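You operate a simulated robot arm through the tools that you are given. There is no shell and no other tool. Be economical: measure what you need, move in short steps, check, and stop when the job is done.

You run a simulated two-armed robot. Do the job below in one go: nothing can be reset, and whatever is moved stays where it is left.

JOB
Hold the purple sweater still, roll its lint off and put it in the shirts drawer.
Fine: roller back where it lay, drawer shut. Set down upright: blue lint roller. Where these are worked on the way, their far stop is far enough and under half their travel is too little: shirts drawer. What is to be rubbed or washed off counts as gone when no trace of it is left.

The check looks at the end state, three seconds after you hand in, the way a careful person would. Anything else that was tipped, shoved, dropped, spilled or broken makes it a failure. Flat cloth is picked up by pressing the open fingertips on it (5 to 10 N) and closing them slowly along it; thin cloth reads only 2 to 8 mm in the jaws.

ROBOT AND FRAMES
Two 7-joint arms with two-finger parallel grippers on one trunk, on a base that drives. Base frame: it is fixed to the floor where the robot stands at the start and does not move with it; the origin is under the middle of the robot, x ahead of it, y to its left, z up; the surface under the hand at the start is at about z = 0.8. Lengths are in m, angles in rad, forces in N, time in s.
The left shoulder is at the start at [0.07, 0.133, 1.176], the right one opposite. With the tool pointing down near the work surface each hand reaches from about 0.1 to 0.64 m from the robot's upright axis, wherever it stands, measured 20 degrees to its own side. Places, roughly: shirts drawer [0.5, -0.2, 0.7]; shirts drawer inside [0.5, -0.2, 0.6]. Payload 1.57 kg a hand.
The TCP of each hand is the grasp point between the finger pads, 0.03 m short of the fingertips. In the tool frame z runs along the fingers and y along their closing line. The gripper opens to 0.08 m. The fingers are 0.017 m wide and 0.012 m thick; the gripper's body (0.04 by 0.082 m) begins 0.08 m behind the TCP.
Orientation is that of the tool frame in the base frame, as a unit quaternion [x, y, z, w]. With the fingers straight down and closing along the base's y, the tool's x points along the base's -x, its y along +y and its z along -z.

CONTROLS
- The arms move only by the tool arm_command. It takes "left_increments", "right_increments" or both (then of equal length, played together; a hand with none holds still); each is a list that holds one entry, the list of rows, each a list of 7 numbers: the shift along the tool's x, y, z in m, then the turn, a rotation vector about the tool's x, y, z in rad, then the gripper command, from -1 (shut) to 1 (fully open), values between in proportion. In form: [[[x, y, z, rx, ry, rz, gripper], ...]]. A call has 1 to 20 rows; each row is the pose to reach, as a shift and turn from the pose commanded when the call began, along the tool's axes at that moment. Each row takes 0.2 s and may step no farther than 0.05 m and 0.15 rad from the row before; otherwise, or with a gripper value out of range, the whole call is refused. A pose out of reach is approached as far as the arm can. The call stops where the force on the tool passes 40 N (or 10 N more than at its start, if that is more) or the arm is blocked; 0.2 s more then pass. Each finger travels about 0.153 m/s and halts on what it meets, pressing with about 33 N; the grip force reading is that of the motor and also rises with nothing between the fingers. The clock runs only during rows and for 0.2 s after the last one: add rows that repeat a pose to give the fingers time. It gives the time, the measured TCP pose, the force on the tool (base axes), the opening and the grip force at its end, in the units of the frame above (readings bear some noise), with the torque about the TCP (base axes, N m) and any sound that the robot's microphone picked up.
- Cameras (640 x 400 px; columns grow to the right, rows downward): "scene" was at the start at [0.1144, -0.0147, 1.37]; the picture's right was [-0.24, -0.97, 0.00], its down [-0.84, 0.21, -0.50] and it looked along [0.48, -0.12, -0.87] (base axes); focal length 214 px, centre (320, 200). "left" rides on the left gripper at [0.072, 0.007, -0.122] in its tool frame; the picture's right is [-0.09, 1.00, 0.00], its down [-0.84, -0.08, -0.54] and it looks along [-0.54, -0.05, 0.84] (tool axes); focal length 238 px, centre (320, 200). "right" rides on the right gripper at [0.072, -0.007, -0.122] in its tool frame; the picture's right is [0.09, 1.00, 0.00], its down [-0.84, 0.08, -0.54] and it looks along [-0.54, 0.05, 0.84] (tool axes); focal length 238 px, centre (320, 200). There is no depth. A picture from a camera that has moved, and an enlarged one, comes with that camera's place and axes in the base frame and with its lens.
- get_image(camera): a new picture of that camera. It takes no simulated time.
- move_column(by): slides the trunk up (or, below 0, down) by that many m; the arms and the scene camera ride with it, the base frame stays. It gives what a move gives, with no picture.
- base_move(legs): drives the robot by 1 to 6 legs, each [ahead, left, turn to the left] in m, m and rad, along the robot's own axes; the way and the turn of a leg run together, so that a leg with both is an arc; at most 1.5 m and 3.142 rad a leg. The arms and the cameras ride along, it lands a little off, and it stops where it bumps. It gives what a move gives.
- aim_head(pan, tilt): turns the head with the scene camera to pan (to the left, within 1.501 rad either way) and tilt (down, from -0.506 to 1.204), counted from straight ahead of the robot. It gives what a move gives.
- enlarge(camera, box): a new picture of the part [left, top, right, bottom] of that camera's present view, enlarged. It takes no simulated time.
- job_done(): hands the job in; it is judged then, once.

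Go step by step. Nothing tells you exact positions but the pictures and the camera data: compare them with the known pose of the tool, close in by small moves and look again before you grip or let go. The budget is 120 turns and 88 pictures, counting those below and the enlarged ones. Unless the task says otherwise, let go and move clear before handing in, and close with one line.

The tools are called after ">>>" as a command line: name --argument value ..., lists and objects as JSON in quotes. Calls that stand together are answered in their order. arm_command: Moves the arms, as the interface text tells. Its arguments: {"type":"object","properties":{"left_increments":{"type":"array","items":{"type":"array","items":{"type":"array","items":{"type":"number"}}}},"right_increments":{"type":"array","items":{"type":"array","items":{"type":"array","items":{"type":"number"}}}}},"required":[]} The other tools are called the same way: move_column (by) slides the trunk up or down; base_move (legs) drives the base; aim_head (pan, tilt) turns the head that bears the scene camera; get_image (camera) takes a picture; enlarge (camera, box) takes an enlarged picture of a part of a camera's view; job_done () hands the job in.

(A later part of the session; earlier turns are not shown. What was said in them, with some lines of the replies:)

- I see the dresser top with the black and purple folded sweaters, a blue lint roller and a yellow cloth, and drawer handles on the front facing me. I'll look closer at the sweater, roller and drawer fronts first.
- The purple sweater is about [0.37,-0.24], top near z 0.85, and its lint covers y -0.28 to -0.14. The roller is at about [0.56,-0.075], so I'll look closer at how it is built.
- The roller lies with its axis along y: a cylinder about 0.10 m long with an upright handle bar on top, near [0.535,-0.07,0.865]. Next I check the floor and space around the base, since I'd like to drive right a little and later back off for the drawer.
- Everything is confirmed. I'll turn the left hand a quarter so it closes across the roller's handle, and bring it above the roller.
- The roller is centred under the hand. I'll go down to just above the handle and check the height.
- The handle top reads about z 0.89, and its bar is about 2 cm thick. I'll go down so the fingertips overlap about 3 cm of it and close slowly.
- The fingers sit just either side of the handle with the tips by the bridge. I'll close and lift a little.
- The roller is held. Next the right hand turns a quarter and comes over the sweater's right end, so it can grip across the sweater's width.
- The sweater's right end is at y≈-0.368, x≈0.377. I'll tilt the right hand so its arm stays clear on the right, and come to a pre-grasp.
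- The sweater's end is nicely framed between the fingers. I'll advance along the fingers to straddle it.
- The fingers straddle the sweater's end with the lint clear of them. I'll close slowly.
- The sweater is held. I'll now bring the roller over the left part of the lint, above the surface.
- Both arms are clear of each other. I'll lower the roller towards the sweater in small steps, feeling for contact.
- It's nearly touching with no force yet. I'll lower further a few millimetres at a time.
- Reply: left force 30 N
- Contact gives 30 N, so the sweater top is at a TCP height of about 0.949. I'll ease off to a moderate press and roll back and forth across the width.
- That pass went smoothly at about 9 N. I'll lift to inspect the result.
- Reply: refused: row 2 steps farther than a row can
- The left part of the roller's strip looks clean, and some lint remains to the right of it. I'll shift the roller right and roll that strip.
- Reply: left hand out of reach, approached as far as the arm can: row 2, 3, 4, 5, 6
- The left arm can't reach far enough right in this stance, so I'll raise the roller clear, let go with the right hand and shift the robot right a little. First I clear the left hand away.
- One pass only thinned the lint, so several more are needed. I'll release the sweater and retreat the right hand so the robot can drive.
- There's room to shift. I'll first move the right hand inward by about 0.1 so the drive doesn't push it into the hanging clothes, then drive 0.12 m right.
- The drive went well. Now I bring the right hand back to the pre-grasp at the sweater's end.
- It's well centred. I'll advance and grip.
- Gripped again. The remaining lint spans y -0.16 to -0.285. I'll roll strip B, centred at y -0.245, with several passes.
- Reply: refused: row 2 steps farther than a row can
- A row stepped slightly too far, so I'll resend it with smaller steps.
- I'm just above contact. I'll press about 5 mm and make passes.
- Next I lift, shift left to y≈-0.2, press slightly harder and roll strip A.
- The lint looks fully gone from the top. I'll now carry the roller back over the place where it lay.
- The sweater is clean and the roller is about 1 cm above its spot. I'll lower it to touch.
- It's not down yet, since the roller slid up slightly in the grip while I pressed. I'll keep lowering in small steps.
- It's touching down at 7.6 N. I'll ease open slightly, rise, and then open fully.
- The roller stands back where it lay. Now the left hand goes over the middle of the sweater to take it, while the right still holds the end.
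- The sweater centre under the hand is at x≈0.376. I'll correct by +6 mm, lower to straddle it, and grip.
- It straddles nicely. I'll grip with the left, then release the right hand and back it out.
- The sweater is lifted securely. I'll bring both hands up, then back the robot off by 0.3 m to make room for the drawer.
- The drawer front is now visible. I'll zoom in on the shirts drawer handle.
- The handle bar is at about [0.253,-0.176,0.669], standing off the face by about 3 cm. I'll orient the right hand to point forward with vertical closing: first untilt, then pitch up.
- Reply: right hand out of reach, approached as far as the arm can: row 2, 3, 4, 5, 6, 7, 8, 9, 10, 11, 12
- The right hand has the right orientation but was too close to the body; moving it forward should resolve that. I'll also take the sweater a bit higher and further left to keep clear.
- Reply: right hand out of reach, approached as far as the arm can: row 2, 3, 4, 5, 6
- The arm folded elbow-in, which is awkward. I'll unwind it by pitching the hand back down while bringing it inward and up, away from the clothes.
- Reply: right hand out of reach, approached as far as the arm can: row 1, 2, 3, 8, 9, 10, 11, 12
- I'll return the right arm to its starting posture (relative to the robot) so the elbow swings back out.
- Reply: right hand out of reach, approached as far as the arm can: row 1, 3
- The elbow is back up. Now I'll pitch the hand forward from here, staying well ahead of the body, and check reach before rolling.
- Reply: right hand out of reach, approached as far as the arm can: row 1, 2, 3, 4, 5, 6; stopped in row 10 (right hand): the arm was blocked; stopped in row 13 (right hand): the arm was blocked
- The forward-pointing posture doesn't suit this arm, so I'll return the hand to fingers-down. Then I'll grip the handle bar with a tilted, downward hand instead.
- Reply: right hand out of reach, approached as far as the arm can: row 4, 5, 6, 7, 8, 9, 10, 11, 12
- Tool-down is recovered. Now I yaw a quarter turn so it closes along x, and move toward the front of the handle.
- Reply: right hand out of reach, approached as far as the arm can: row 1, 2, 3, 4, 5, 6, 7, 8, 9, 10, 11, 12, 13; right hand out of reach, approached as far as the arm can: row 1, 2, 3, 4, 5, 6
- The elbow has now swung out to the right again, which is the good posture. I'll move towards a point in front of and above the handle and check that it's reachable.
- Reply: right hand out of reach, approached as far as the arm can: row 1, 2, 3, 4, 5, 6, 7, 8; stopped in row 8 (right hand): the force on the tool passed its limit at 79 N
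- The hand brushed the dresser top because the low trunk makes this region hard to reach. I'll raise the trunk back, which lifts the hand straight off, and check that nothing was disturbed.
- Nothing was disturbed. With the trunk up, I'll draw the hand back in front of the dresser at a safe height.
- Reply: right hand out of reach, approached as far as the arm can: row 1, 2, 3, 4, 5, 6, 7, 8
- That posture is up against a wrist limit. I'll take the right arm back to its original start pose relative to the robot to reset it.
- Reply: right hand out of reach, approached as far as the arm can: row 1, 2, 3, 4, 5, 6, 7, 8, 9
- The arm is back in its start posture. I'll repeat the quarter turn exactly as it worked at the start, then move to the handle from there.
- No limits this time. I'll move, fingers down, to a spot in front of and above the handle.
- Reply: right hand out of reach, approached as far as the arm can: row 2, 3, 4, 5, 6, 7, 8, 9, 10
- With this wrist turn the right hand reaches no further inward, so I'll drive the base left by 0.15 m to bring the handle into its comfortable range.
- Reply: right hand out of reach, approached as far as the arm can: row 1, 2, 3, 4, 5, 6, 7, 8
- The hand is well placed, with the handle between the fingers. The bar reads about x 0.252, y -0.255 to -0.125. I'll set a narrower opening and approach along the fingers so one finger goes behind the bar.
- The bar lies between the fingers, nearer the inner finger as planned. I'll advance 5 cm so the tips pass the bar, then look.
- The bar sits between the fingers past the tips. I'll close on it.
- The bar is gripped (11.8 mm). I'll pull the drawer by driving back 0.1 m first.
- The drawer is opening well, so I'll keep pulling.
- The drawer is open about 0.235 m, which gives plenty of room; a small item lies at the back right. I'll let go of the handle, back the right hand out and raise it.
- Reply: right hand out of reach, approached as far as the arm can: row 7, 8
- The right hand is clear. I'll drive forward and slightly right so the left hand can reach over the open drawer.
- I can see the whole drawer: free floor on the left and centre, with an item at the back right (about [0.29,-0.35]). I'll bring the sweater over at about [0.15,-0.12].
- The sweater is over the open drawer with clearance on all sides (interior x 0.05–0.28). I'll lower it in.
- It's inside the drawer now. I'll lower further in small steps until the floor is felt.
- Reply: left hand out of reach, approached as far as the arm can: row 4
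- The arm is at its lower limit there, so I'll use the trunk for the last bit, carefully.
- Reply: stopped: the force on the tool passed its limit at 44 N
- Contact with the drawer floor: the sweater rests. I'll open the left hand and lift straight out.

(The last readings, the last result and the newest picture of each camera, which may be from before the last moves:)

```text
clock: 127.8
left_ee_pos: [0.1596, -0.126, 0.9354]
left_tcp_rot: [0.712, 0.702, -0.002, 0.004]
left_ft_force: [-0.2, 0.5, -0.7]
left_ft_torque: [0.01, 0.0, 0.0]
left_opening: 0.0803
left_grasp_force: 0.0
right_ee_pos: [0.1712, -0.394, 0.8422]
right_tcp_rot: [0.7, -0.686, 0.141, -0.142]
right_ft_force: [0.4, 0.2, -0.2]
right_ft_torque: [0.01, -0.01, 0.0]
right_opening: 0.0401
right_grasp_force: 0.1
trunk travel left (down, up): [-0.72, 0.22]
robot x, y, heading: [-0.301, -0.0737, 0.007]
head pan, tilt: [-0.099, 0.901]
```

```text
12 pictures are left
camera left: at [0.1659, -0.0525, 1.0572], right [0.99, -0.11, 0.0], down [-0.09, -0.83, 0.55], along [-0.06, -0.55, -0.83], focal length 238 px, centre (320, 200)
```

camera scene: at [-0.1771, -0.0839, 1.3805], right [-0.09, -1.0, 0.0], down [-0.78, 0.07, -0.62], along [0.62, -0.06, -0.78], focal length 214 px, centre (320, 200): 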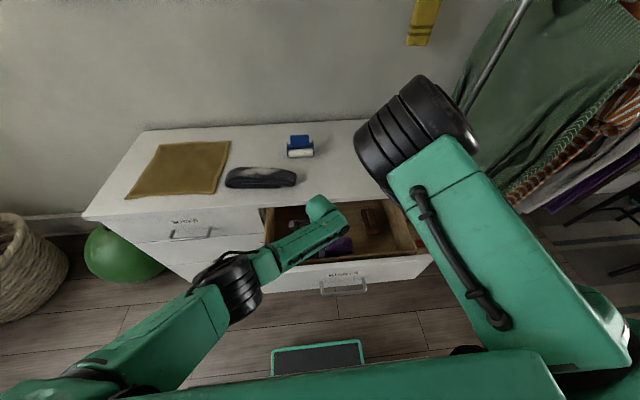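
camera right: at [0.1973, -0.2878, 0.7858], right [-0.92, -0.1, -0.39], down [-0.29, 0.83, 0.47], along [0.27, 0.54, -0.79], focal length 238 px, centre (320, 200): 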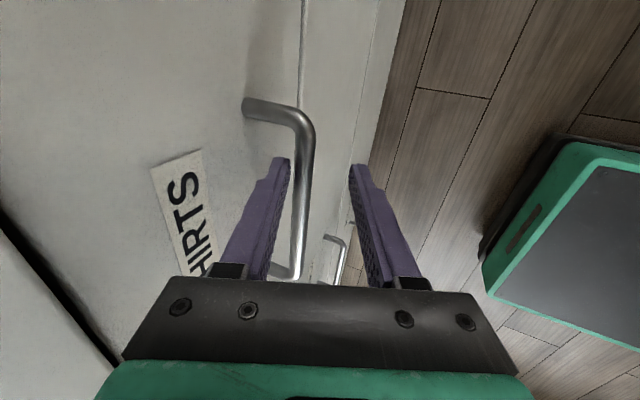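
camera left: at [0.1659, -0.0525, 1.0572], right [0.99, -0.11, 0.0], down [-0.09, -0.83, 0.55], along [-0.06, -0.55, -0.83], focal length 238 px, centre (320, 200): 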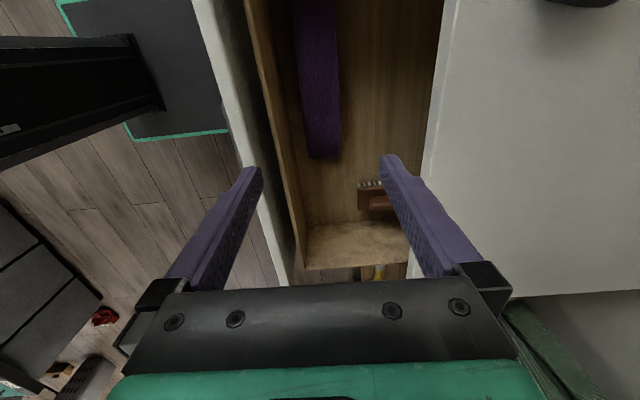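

The sweater lies flat inside the drawer, away from the brush. I'll take the left hand up and aside, then back the robot off to close the drawer with the right hand.

>>> arm_command --left_increments '[[[0.0, 0, -0.04, 0, 0, 0, 1], [0.02, -0.01, -0.08, 0, 0, 0, 1], [0.05, -0.025, -0.11, 0, 0, 0, 1], [0.08, -0.04, -0.14, 0, 0, 0, 1], [0.11, -0.055, -0.17, 0, 0, 0, 1], [0.14, -0.07, -0.2, 0, 0, 0, 1], [0.17, -0.085, -0.22, 0, 0, 0, 1], [0.2, -0.095, -0.24, 0, 0, 0, 1], [0.23, -0.105, -0.25, 0, 0, 0, 1], [0.256, -0.11, -0.255, 0, 0, 0, 1], [0.256, -0.11, -0.255, 0, 0, 0, 1]]]'

>>> base_move --legs '[[-0.26, 0, 0], [0, 0.1, -0.006]]'

>>> get_image --camera "scene"

```text
clock: 130.2
left_ee_pos: [0.0525, 0.1355, 1.1867]
left_tcp_rot: [0.711, 0.703, -0.003, 0.004]
left_ft_force: [0.6, -0.4, 0.2]
left_ft_torque: [0.03, 0.03, -0.02]
left_opening: 0.08
left_grasp_force: 0.0
right_ee_pos: [0.1713, -0.3923, 0.8419]
right_tcp_rot: [0.7, -0.686, 0.139, -0.143]
right_ft_force: [0.0, 0.8, -0.3]
right_ft_torque: [0.0, 0.0, -0.03]
right_opening: 0.04
right_grasp_force: 0.1
trunk travel left (down, up): [-0.72, 0.22]
robot x, y, heading: [-0.3022, -0.0762, 0.006]
head pan, tilt: [-0.099, 0.901]
```

```text
clock: 132.8
left_ee_pos: [-0.2038, 0.2327, 1.1877]
left_tcp_rot: [0.713, 0.702, -0.003, 0.005]
left_ft_force: [-0.7, -0.6, -0.5]
left_ft_torque: [-0.04, -0.01, 0.01]
left_opening: 0.0802
left_grasp_force: 0.0
right_ee_pos: [-0.0885, -0.2961, 0.8417]
right_tcp_rot: [0.699, -0.686, 0.139, -0.142]
right_ft_force: [0.2, 0.0, 0.0]
right_ft_torque: [-0.02, -0.01, -0.01]
right_opening: 0.0398
right_grasp_force: 0.0
trunk travel left (down, up): [-0.72, 0.22]
robot x, y, heading: [-0.5582, 0.0167, 0.001]
head pan, tilt: [-0.099, 0.901]
```

```text
11 pictures are left
camera scene: at [-0.435, 0.0119, 1.3502], right [-0.1, -1.0, 0.0], down [-0.78, 0.08, -0.62], along [0.62, -0.06, -0.78], focal length 214 px, centre (320, 200)
```

scene: 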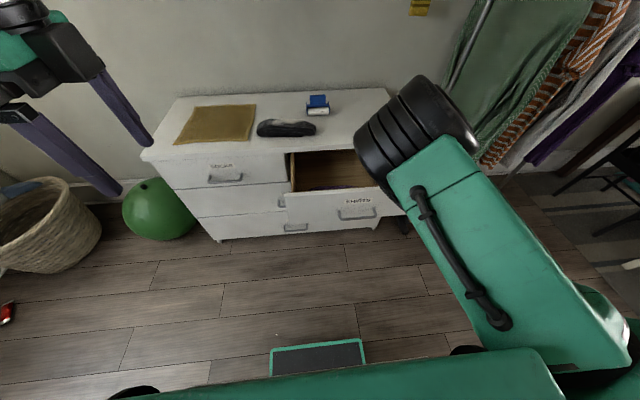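

I'll lower the closed right fingers in front of the handle.

>>> arm_command --right_increments '[[[-0.015, 0.002, 0.025, 0, 0, 0, -0.5], [-0.03, 0.004, 0.05, 0, 0, 0, -1], [-0.045, 0.006, 0.075, 0, 0, 0, -1], [-0.06, 0.008, 0.1, 0, 0, 0, -1], [-0.075, 0.01, 0.125, 0, 0, 0, -1], [-0.086, 0.012, 0.15, 0, 0, 0, -1], [-0.086, 0.012, 0.162, 0, 0, 0, -1], [-0.086, 0.012, 0.162, 0, 0, 0, -1]]]'

>>> get_image --camera "right"

```text
clock: 134.6
left_ee_pos: [-0.2035, 0.234, 1.1869]
left_tcp_rot: [0.713, 0.701, -0.003, 0.005]
left_ft_force: [-0.1, -0.2, -0.5]
left_ft_torque: [0.0, 0.01, 0.02]
left_opening: 0.0799
left_grasp_force: 0.1
right_ee_pos: [-0.0356, -0.2096, 0.6886]
right_tcp_rot: [0.699, -0.686, 0.141, -0.142]
right_ft_force: [0.6, 0.1, -0.3]
right_ft_torque: [-0.02, -0.02, -0.01]
right_opening: 0.0001
right_grasp_force: 21.6
trunk travel left (down, up): [-0.72, 0.22]
robot x, y, heading: [-0.5612, 0.0179, 0.001]
head pan, tilt: [-0.099, 0.901]
```

```text
10 pictures are left
camera right: at [-0.0766, -0.2812, 0.804], right [-0.91, -0.11, -0.39], down [-0.3, 0.83, 0.47], along [0.27, 0.54, -0.79], focal length 238 px, centre (320, 200)
```

right: 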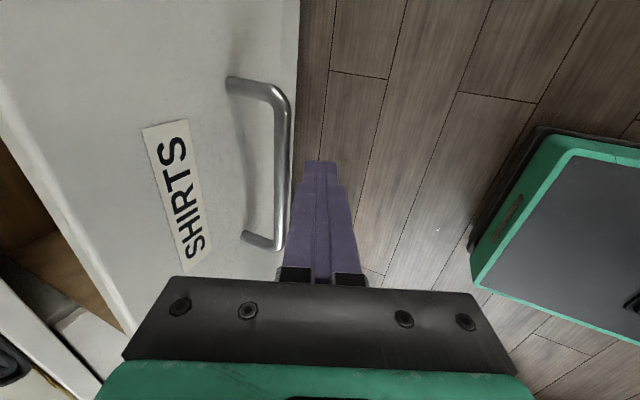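

The fingers are just in front of the bar. I'll drive forward to push the drawer closed.

>>> base_move --legs '[[0.23, 0, 0]]'

>>> get_image --camera "right"

```text
clock: 136.3
left_ee_pos: [0.0208, 0.236, 1.1884]
left_tcp_rot: [0.712, 0.702, -0.001, 0.006]
left_ft_force: [-0.1, -0.5, -0.5]
left_ft_torque: [-0.03, 0.02, 0.01]
left_opening: 0.0802
left_grasp_force: 0.0
right_ee_pos: [0.1925, -0.2065, 0.6907]
right_tcp_rot: [0.7, -0.685, 0.142, -0.143]
right_ft_force: [-2.5, -6.5, 25.0]
right_ft_torque: [-0.38, -0.27, -0.09]
right_opening: 0.0
right_grasp_force: 21.1
trunk travel left (down, up): [-0.72, 0.22]
robot x, y, heading: [-0.3289, 0.0218, 0.004]
head pan, tilt: [-0.099, 0.901]
```

```text
9 pictures are left
camera right: at [0.1512, -0.2789, 0.8062], right [-0.91, -0.11, -0.39], down [-0.3, 0.83, 0.47], along [0.27, 0.54, -0.79], focal length 238 px, centre (320, 200)
```

right: 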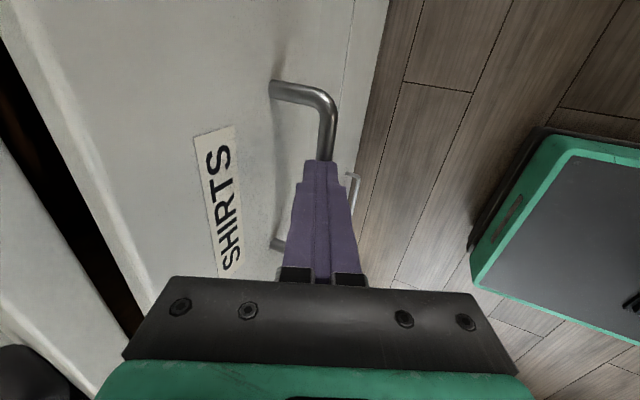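

The fingertips rode up onto the bar. I'll lift a little so the tips press on the drawer panel above the bar instead, and continue in smaller steps.

>>> arm_command --right_increments '[[[0, 0, -0.02, 0, 0, 0, -1], [0, 0, -0.045, 0, 0, 0, -1], [0, 0, -0.045, 0, 0, 0, -1]]]'

>>> base_move --legs '[[0.05, 0, 0]]'

>>> get_image --camera "right"

```text
clock: 137.1
left_ee_pos: [0.0255, 0.2358, 1.1865]
left_tcp_rot: [0.712, 0.702, -0.004, 0.004]
left_ft_force: [0.2, -0.3, 0.2]
left_ft_torque: [-0.02, 0.02, -0.02]
left_opening: 0.08
left_grasp_force: 0.1
right_ee_pos: [0.1788, -0.2128, 0.7283]
right_tcp_rot: [0.7, -0.686, 0.138, -0.143]
right_ft_force: [0.2, 0.7, -0.1]
right_ft_torque: [-0.03, 0.0, 0.0]
right_opening: 0.0001
right_grasp_force: 21.2
right hand out of reach, approached as far as the arm can: row 2, 3
trunk travel left (down, up): [-0.72, 0.22]
robot x, y, heading: [-0.3325, 0.0199, 0.006]
head pan, tilt: [-0.099, 0.901]
```

```text
clock: 138.0
left_ee_pos: [0.0711, 0.2353, 1.188]
left_tcp_rot: [0.712, 0.702, -0.002, 0.006]
left_ft_force: [-1.1, -0.4, 0.0]
left_ft_torque: [-0.03, -0.01, -0.02]
left_opening: 0.0801
left_grasp_force: 0.1
right_ee_pos: [0.2242, -0.2122, 0.7301]
right_tcp_rot: [0.7, -0.685, 0.141, -0.145]
right_ft_force: [-0.7, 0.3, 0.0]
right_ft_torque: [0.03, -0.03, 0.0]
right_opening: 0.0
right_grasp_force: 21.4
trunk travel left (down, up): [-0.72, 0.22]
robot x, y, heading: [-0.2773, 0.0239, 0.007]
head pan, tilt: [-0.099, 0.901]
```

```text
8 pictures are left
camera right: at [0.1839, -0.2849, 0.8454], right [-0.91, -0.11, -0.39], down [-0.3, 0.83, 0.47], along [0.27, 0.55, -0.79], focal length 238 px, centre (320, 200)
```

right: 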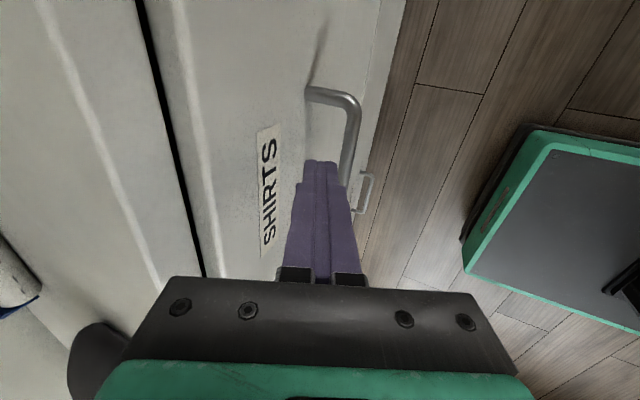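

About 2 cm remains and the tips are about at the panel, so I'll keep pushing.

>>> base_move --legs '[[0.035, 0, 0]]'

>>> get_image --camera "right"

```text
clock: 138.9
left_ee_pos: [0.1054, 0.2359, 1.1889]
left_tcp_rot: [0.712, 0.702, -0.001, 0.006]
left_ft_force: [-0.1, -1.4, 0.1]
left_ft_torque: [0.02, -0.02, 0.01]
left_opening: 0.0801
left_grasp_force: 0.0
right_ee_pos: [0.2592, -0.2128, 0.7296]
right_tcp_rot: [0.7, -0.686, 0.14, -0.144]
right_ft_force: [-0.8, 0.0, -0.2]
right_ft_torque: [-0.02, -0.01, 0.02]
right_opening: 0.0
right_grasp_force: 21.1
trunk travel left (down, up): [-0.72, 0.22]
robot x, y, heading: [-0.2455, 0.0208, 0.003]
head pan, tilt: [-0.099, 0.901]
```

```text
7 pictures are left
camera right: at [0.2183, -0.2849, 0.8454], right [-0.91, -0.11, -0.39], down [-0.3, 0.83, 0.47], along [0.27, 0.55, -0.79], focal length 238 px, centre (320, 200)
```

right: 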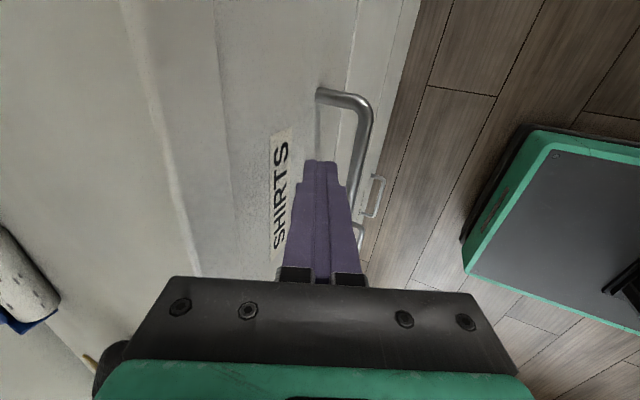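

It looks almost shut. One more small push to be sure, watching the force.

>>> base_move --legs '[[0.01, 0, 0]]'

```text
clock: 139.6
left_ee_pos: [0.1188, 0.2359, 1.1882]
left_tcp_rot: [0.712, 0.702, -0.002, 0.005]
left_ft_force: [0.2, -0.7, 0.1]
left_ft_torque: [0.0, 0.0, 0.01]
left_opening: 0.0799
left_grasp_force: 0.0
right_ee_pos: [0.271, -0.2126, 0.728]
right_tcp_rot: [0.7, -0.686, 0.14, -0.144]
right_ft_force: [-0.2, 0.2, 0.1]
right_ft_torque: [0.02, 0.0, 0.02]
right_opening: 0.0
right_grasp_force: 21.0
trunk travel left (down, up): [-0.72, 0.22]
robot x, y, heading: [-0.2382, 0.02, 0.006]
head pan, tilt: [-0.099, 0.901]
```

There's no resistance yet, so I'll check the drawer state from the head camera.

>>> enlarge --camera "scene" --box '[250, 160, 450, 285]'

```text
3.20 times, centred on (350, 222) of scene
camera zoom: at [-0.113, 0.0151, 1.3503], right [-0.09, -1.0, 0.0], down [-0.78, 0.07, -0.62], along [0.62, -0.06, -0.78], focal length 686 px, centre (224, 128)
```

zoom: 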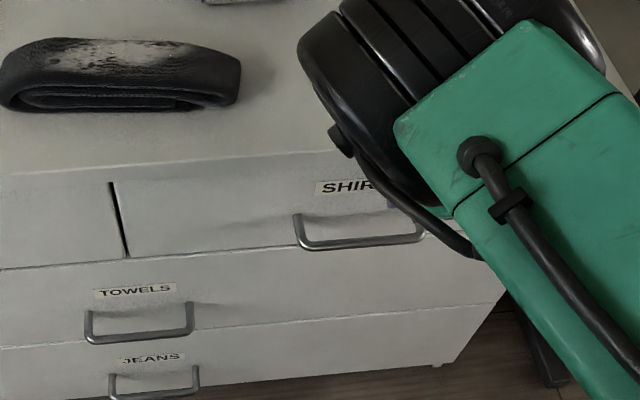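

It looks flush with its neighbour. I'll press gently forward with the arm to confirm it's against the stop.

>>> arm_command --right_increments '[[[0, -0.0046, 0.0019, 0, 0, 0, -1], [0, -0.0092, 0.0039, 0, 0, 0, -1], [0, -0.0138, 0.0058, 0, 0, 0, -1], [0, -0.0138, 0.0058, 0, 0, 0, -1]]]'

```text
clock: 140.7
left_ee_pos: [0.1152, 0.2366, 1.1892]
left_tcp_rot: [0.712, 0.702, -0.002, 0.007]
left_ft_force: [0.0, 0.1, -0.4]
left_ft_torque: [-0.02, 0.0, 0.0]
left_opening: 0.0799
left_grasp_force: 0.1
right_ee_pos: [0.2761, -0.2123, 0.7274]
right_tcp_rot: [0.7, -0.688, 0.134, -0.138]
right_ft_force: [-13.7, -0.6, 10.1]
right_ft_torque: [-0.09, 0.11, -0.14]
right_opening: 0.0001
right_grasp_force: 20.9
trunk travel left (down, up): [-0.72, 0.22]
robot x, y, heading: [-0.2363, 0.0203, 0.001]
head pan, tilt: [-0.099, 0.901]
stopped in row 4 (right hand): the force on the tool passed its limit at 41 N (the readings are from after the stop); the commanded pose is now the measured one
```

Firm stop: the drawer is shut. I'll retract the right hand up and back, drive back, and take a final look.

>>> arm_command --right_increments '[[[0, 0.012, -0.01, 0, 0, 0, -1], [0, 0.03, -0.03, 0, 0, 0, -1], [0, 0.05, -0.06, 0, 0, 0, -1], [0, 0.05, -0.06, 0, 0, 0, -1]]]'

>>> base_move --legs '[[-0.2, 0, 0]]'

>>> get_image --camera "scene"

>>> enlarge --camera "scene" --box '[240, 80, 420, 250]'

```text
clock: 141.7
left_ee_pos: [0.1202, 0.2353, 1.1872]
left_tcp_rot: [0.713, 0.701, -0.003, 0.005]
left_ft_force: [0.4, 0.4, -0.2]
left_ft_torque: [0.01, 0.01, 0.02]
left_opening: 0.0798
left_grasp_force: 0.2
right_ee_pos: [0.2307, -0.2342, 0.7531]
right_tcp_rot: [0.699, -0.689, 0.131, -0.138]
right_ft_force: [-0.8, -0.7, 0.2]
right_ft_torque: [0.02, -0.01, 0.02]
right_opening: 0.0
right_grasp_force: 21.1
right hand out of reach, approached as far as the arm can: row 2, 3, 4
trunk travel left (down, up): [-0.72, 0.22]
robot x, y, heading: [-0.2393, 0.0233, 0.004]
head pan, tilt: [-0.099, 0.901]
```

```text
clock: 143.2
left_ee_pos: [-0.0766, 0.2346, 1.187]
left_tcp_rot: [0.713, 0.701, -0.003, 0.004]
left_ft_force: [0.4, 0.8, -0.5]
left_ft_torque: [0.06, 0.01, 0.0]
left_opening: 0.0799
left_grasp_force: 0.1
right_ee_pos: [0.0331, -0.2345, 0.7539]
right_tcp_rot: [0.699, -0.69, 0.131, -0.137]
right_ft_force: [1.1, 0.1, 1.2]
right_ft_torque: [-0.01, -0.02, 0.0]
right_opening: 0.0001
right_grasp_force: 21.4
trunk travel left (down, up): [-0.72, 0.22]
robot x, y, heading: [-0.4346, 0.0207, 0.0]
head pan, tilt: [-0.099, 0.901]
```

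```text
5 pictures are left
camera scene: at [-0.308, 0.0141, 1.35], right [-0.1, -1.0, 0.0], down [-0.78, 0.08, -0.62], along [0.62, -0.06, -0.78], focal length 214 px, centre (320, 200)
```

scene: 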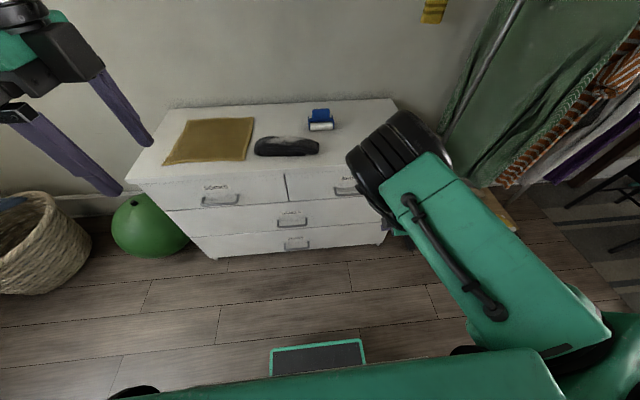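

```text
2.35 times, centred on (330, 165) of scene
camera zoom: at [-0.308, 0.0141, 1.35], right [-0.1, -1.0, 0.0], down [-0.78, 0.08, -0.62], along [0.62, -0.06, -0.78], focal length 505 px, centre (296, 282)
```

zoom: 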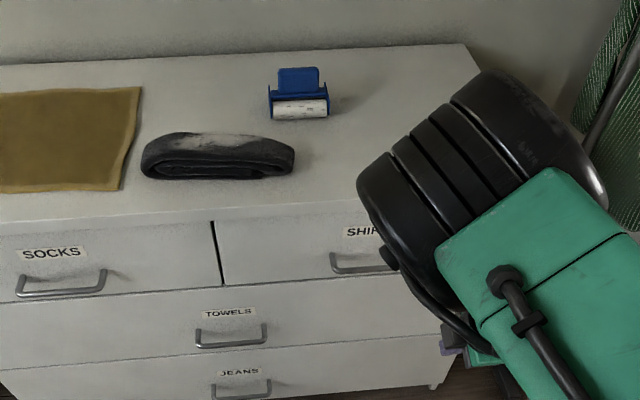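

The drawer is shut and flush with the sweater inside, the roller stands upright where it lay, and everything else is undisturbed. Both hands are empty and clear, so I'm handing in.

>>> job_done

```text
The job is handed in.
```

The purple sweater is free of lint and lies in the shirts drawer. The drawer is shut, and the lint roller stands upright within a few millimetres of where it lay. While reaching for the drawer, the right hand bumped the dresser top once; the pictures show nothing moved.
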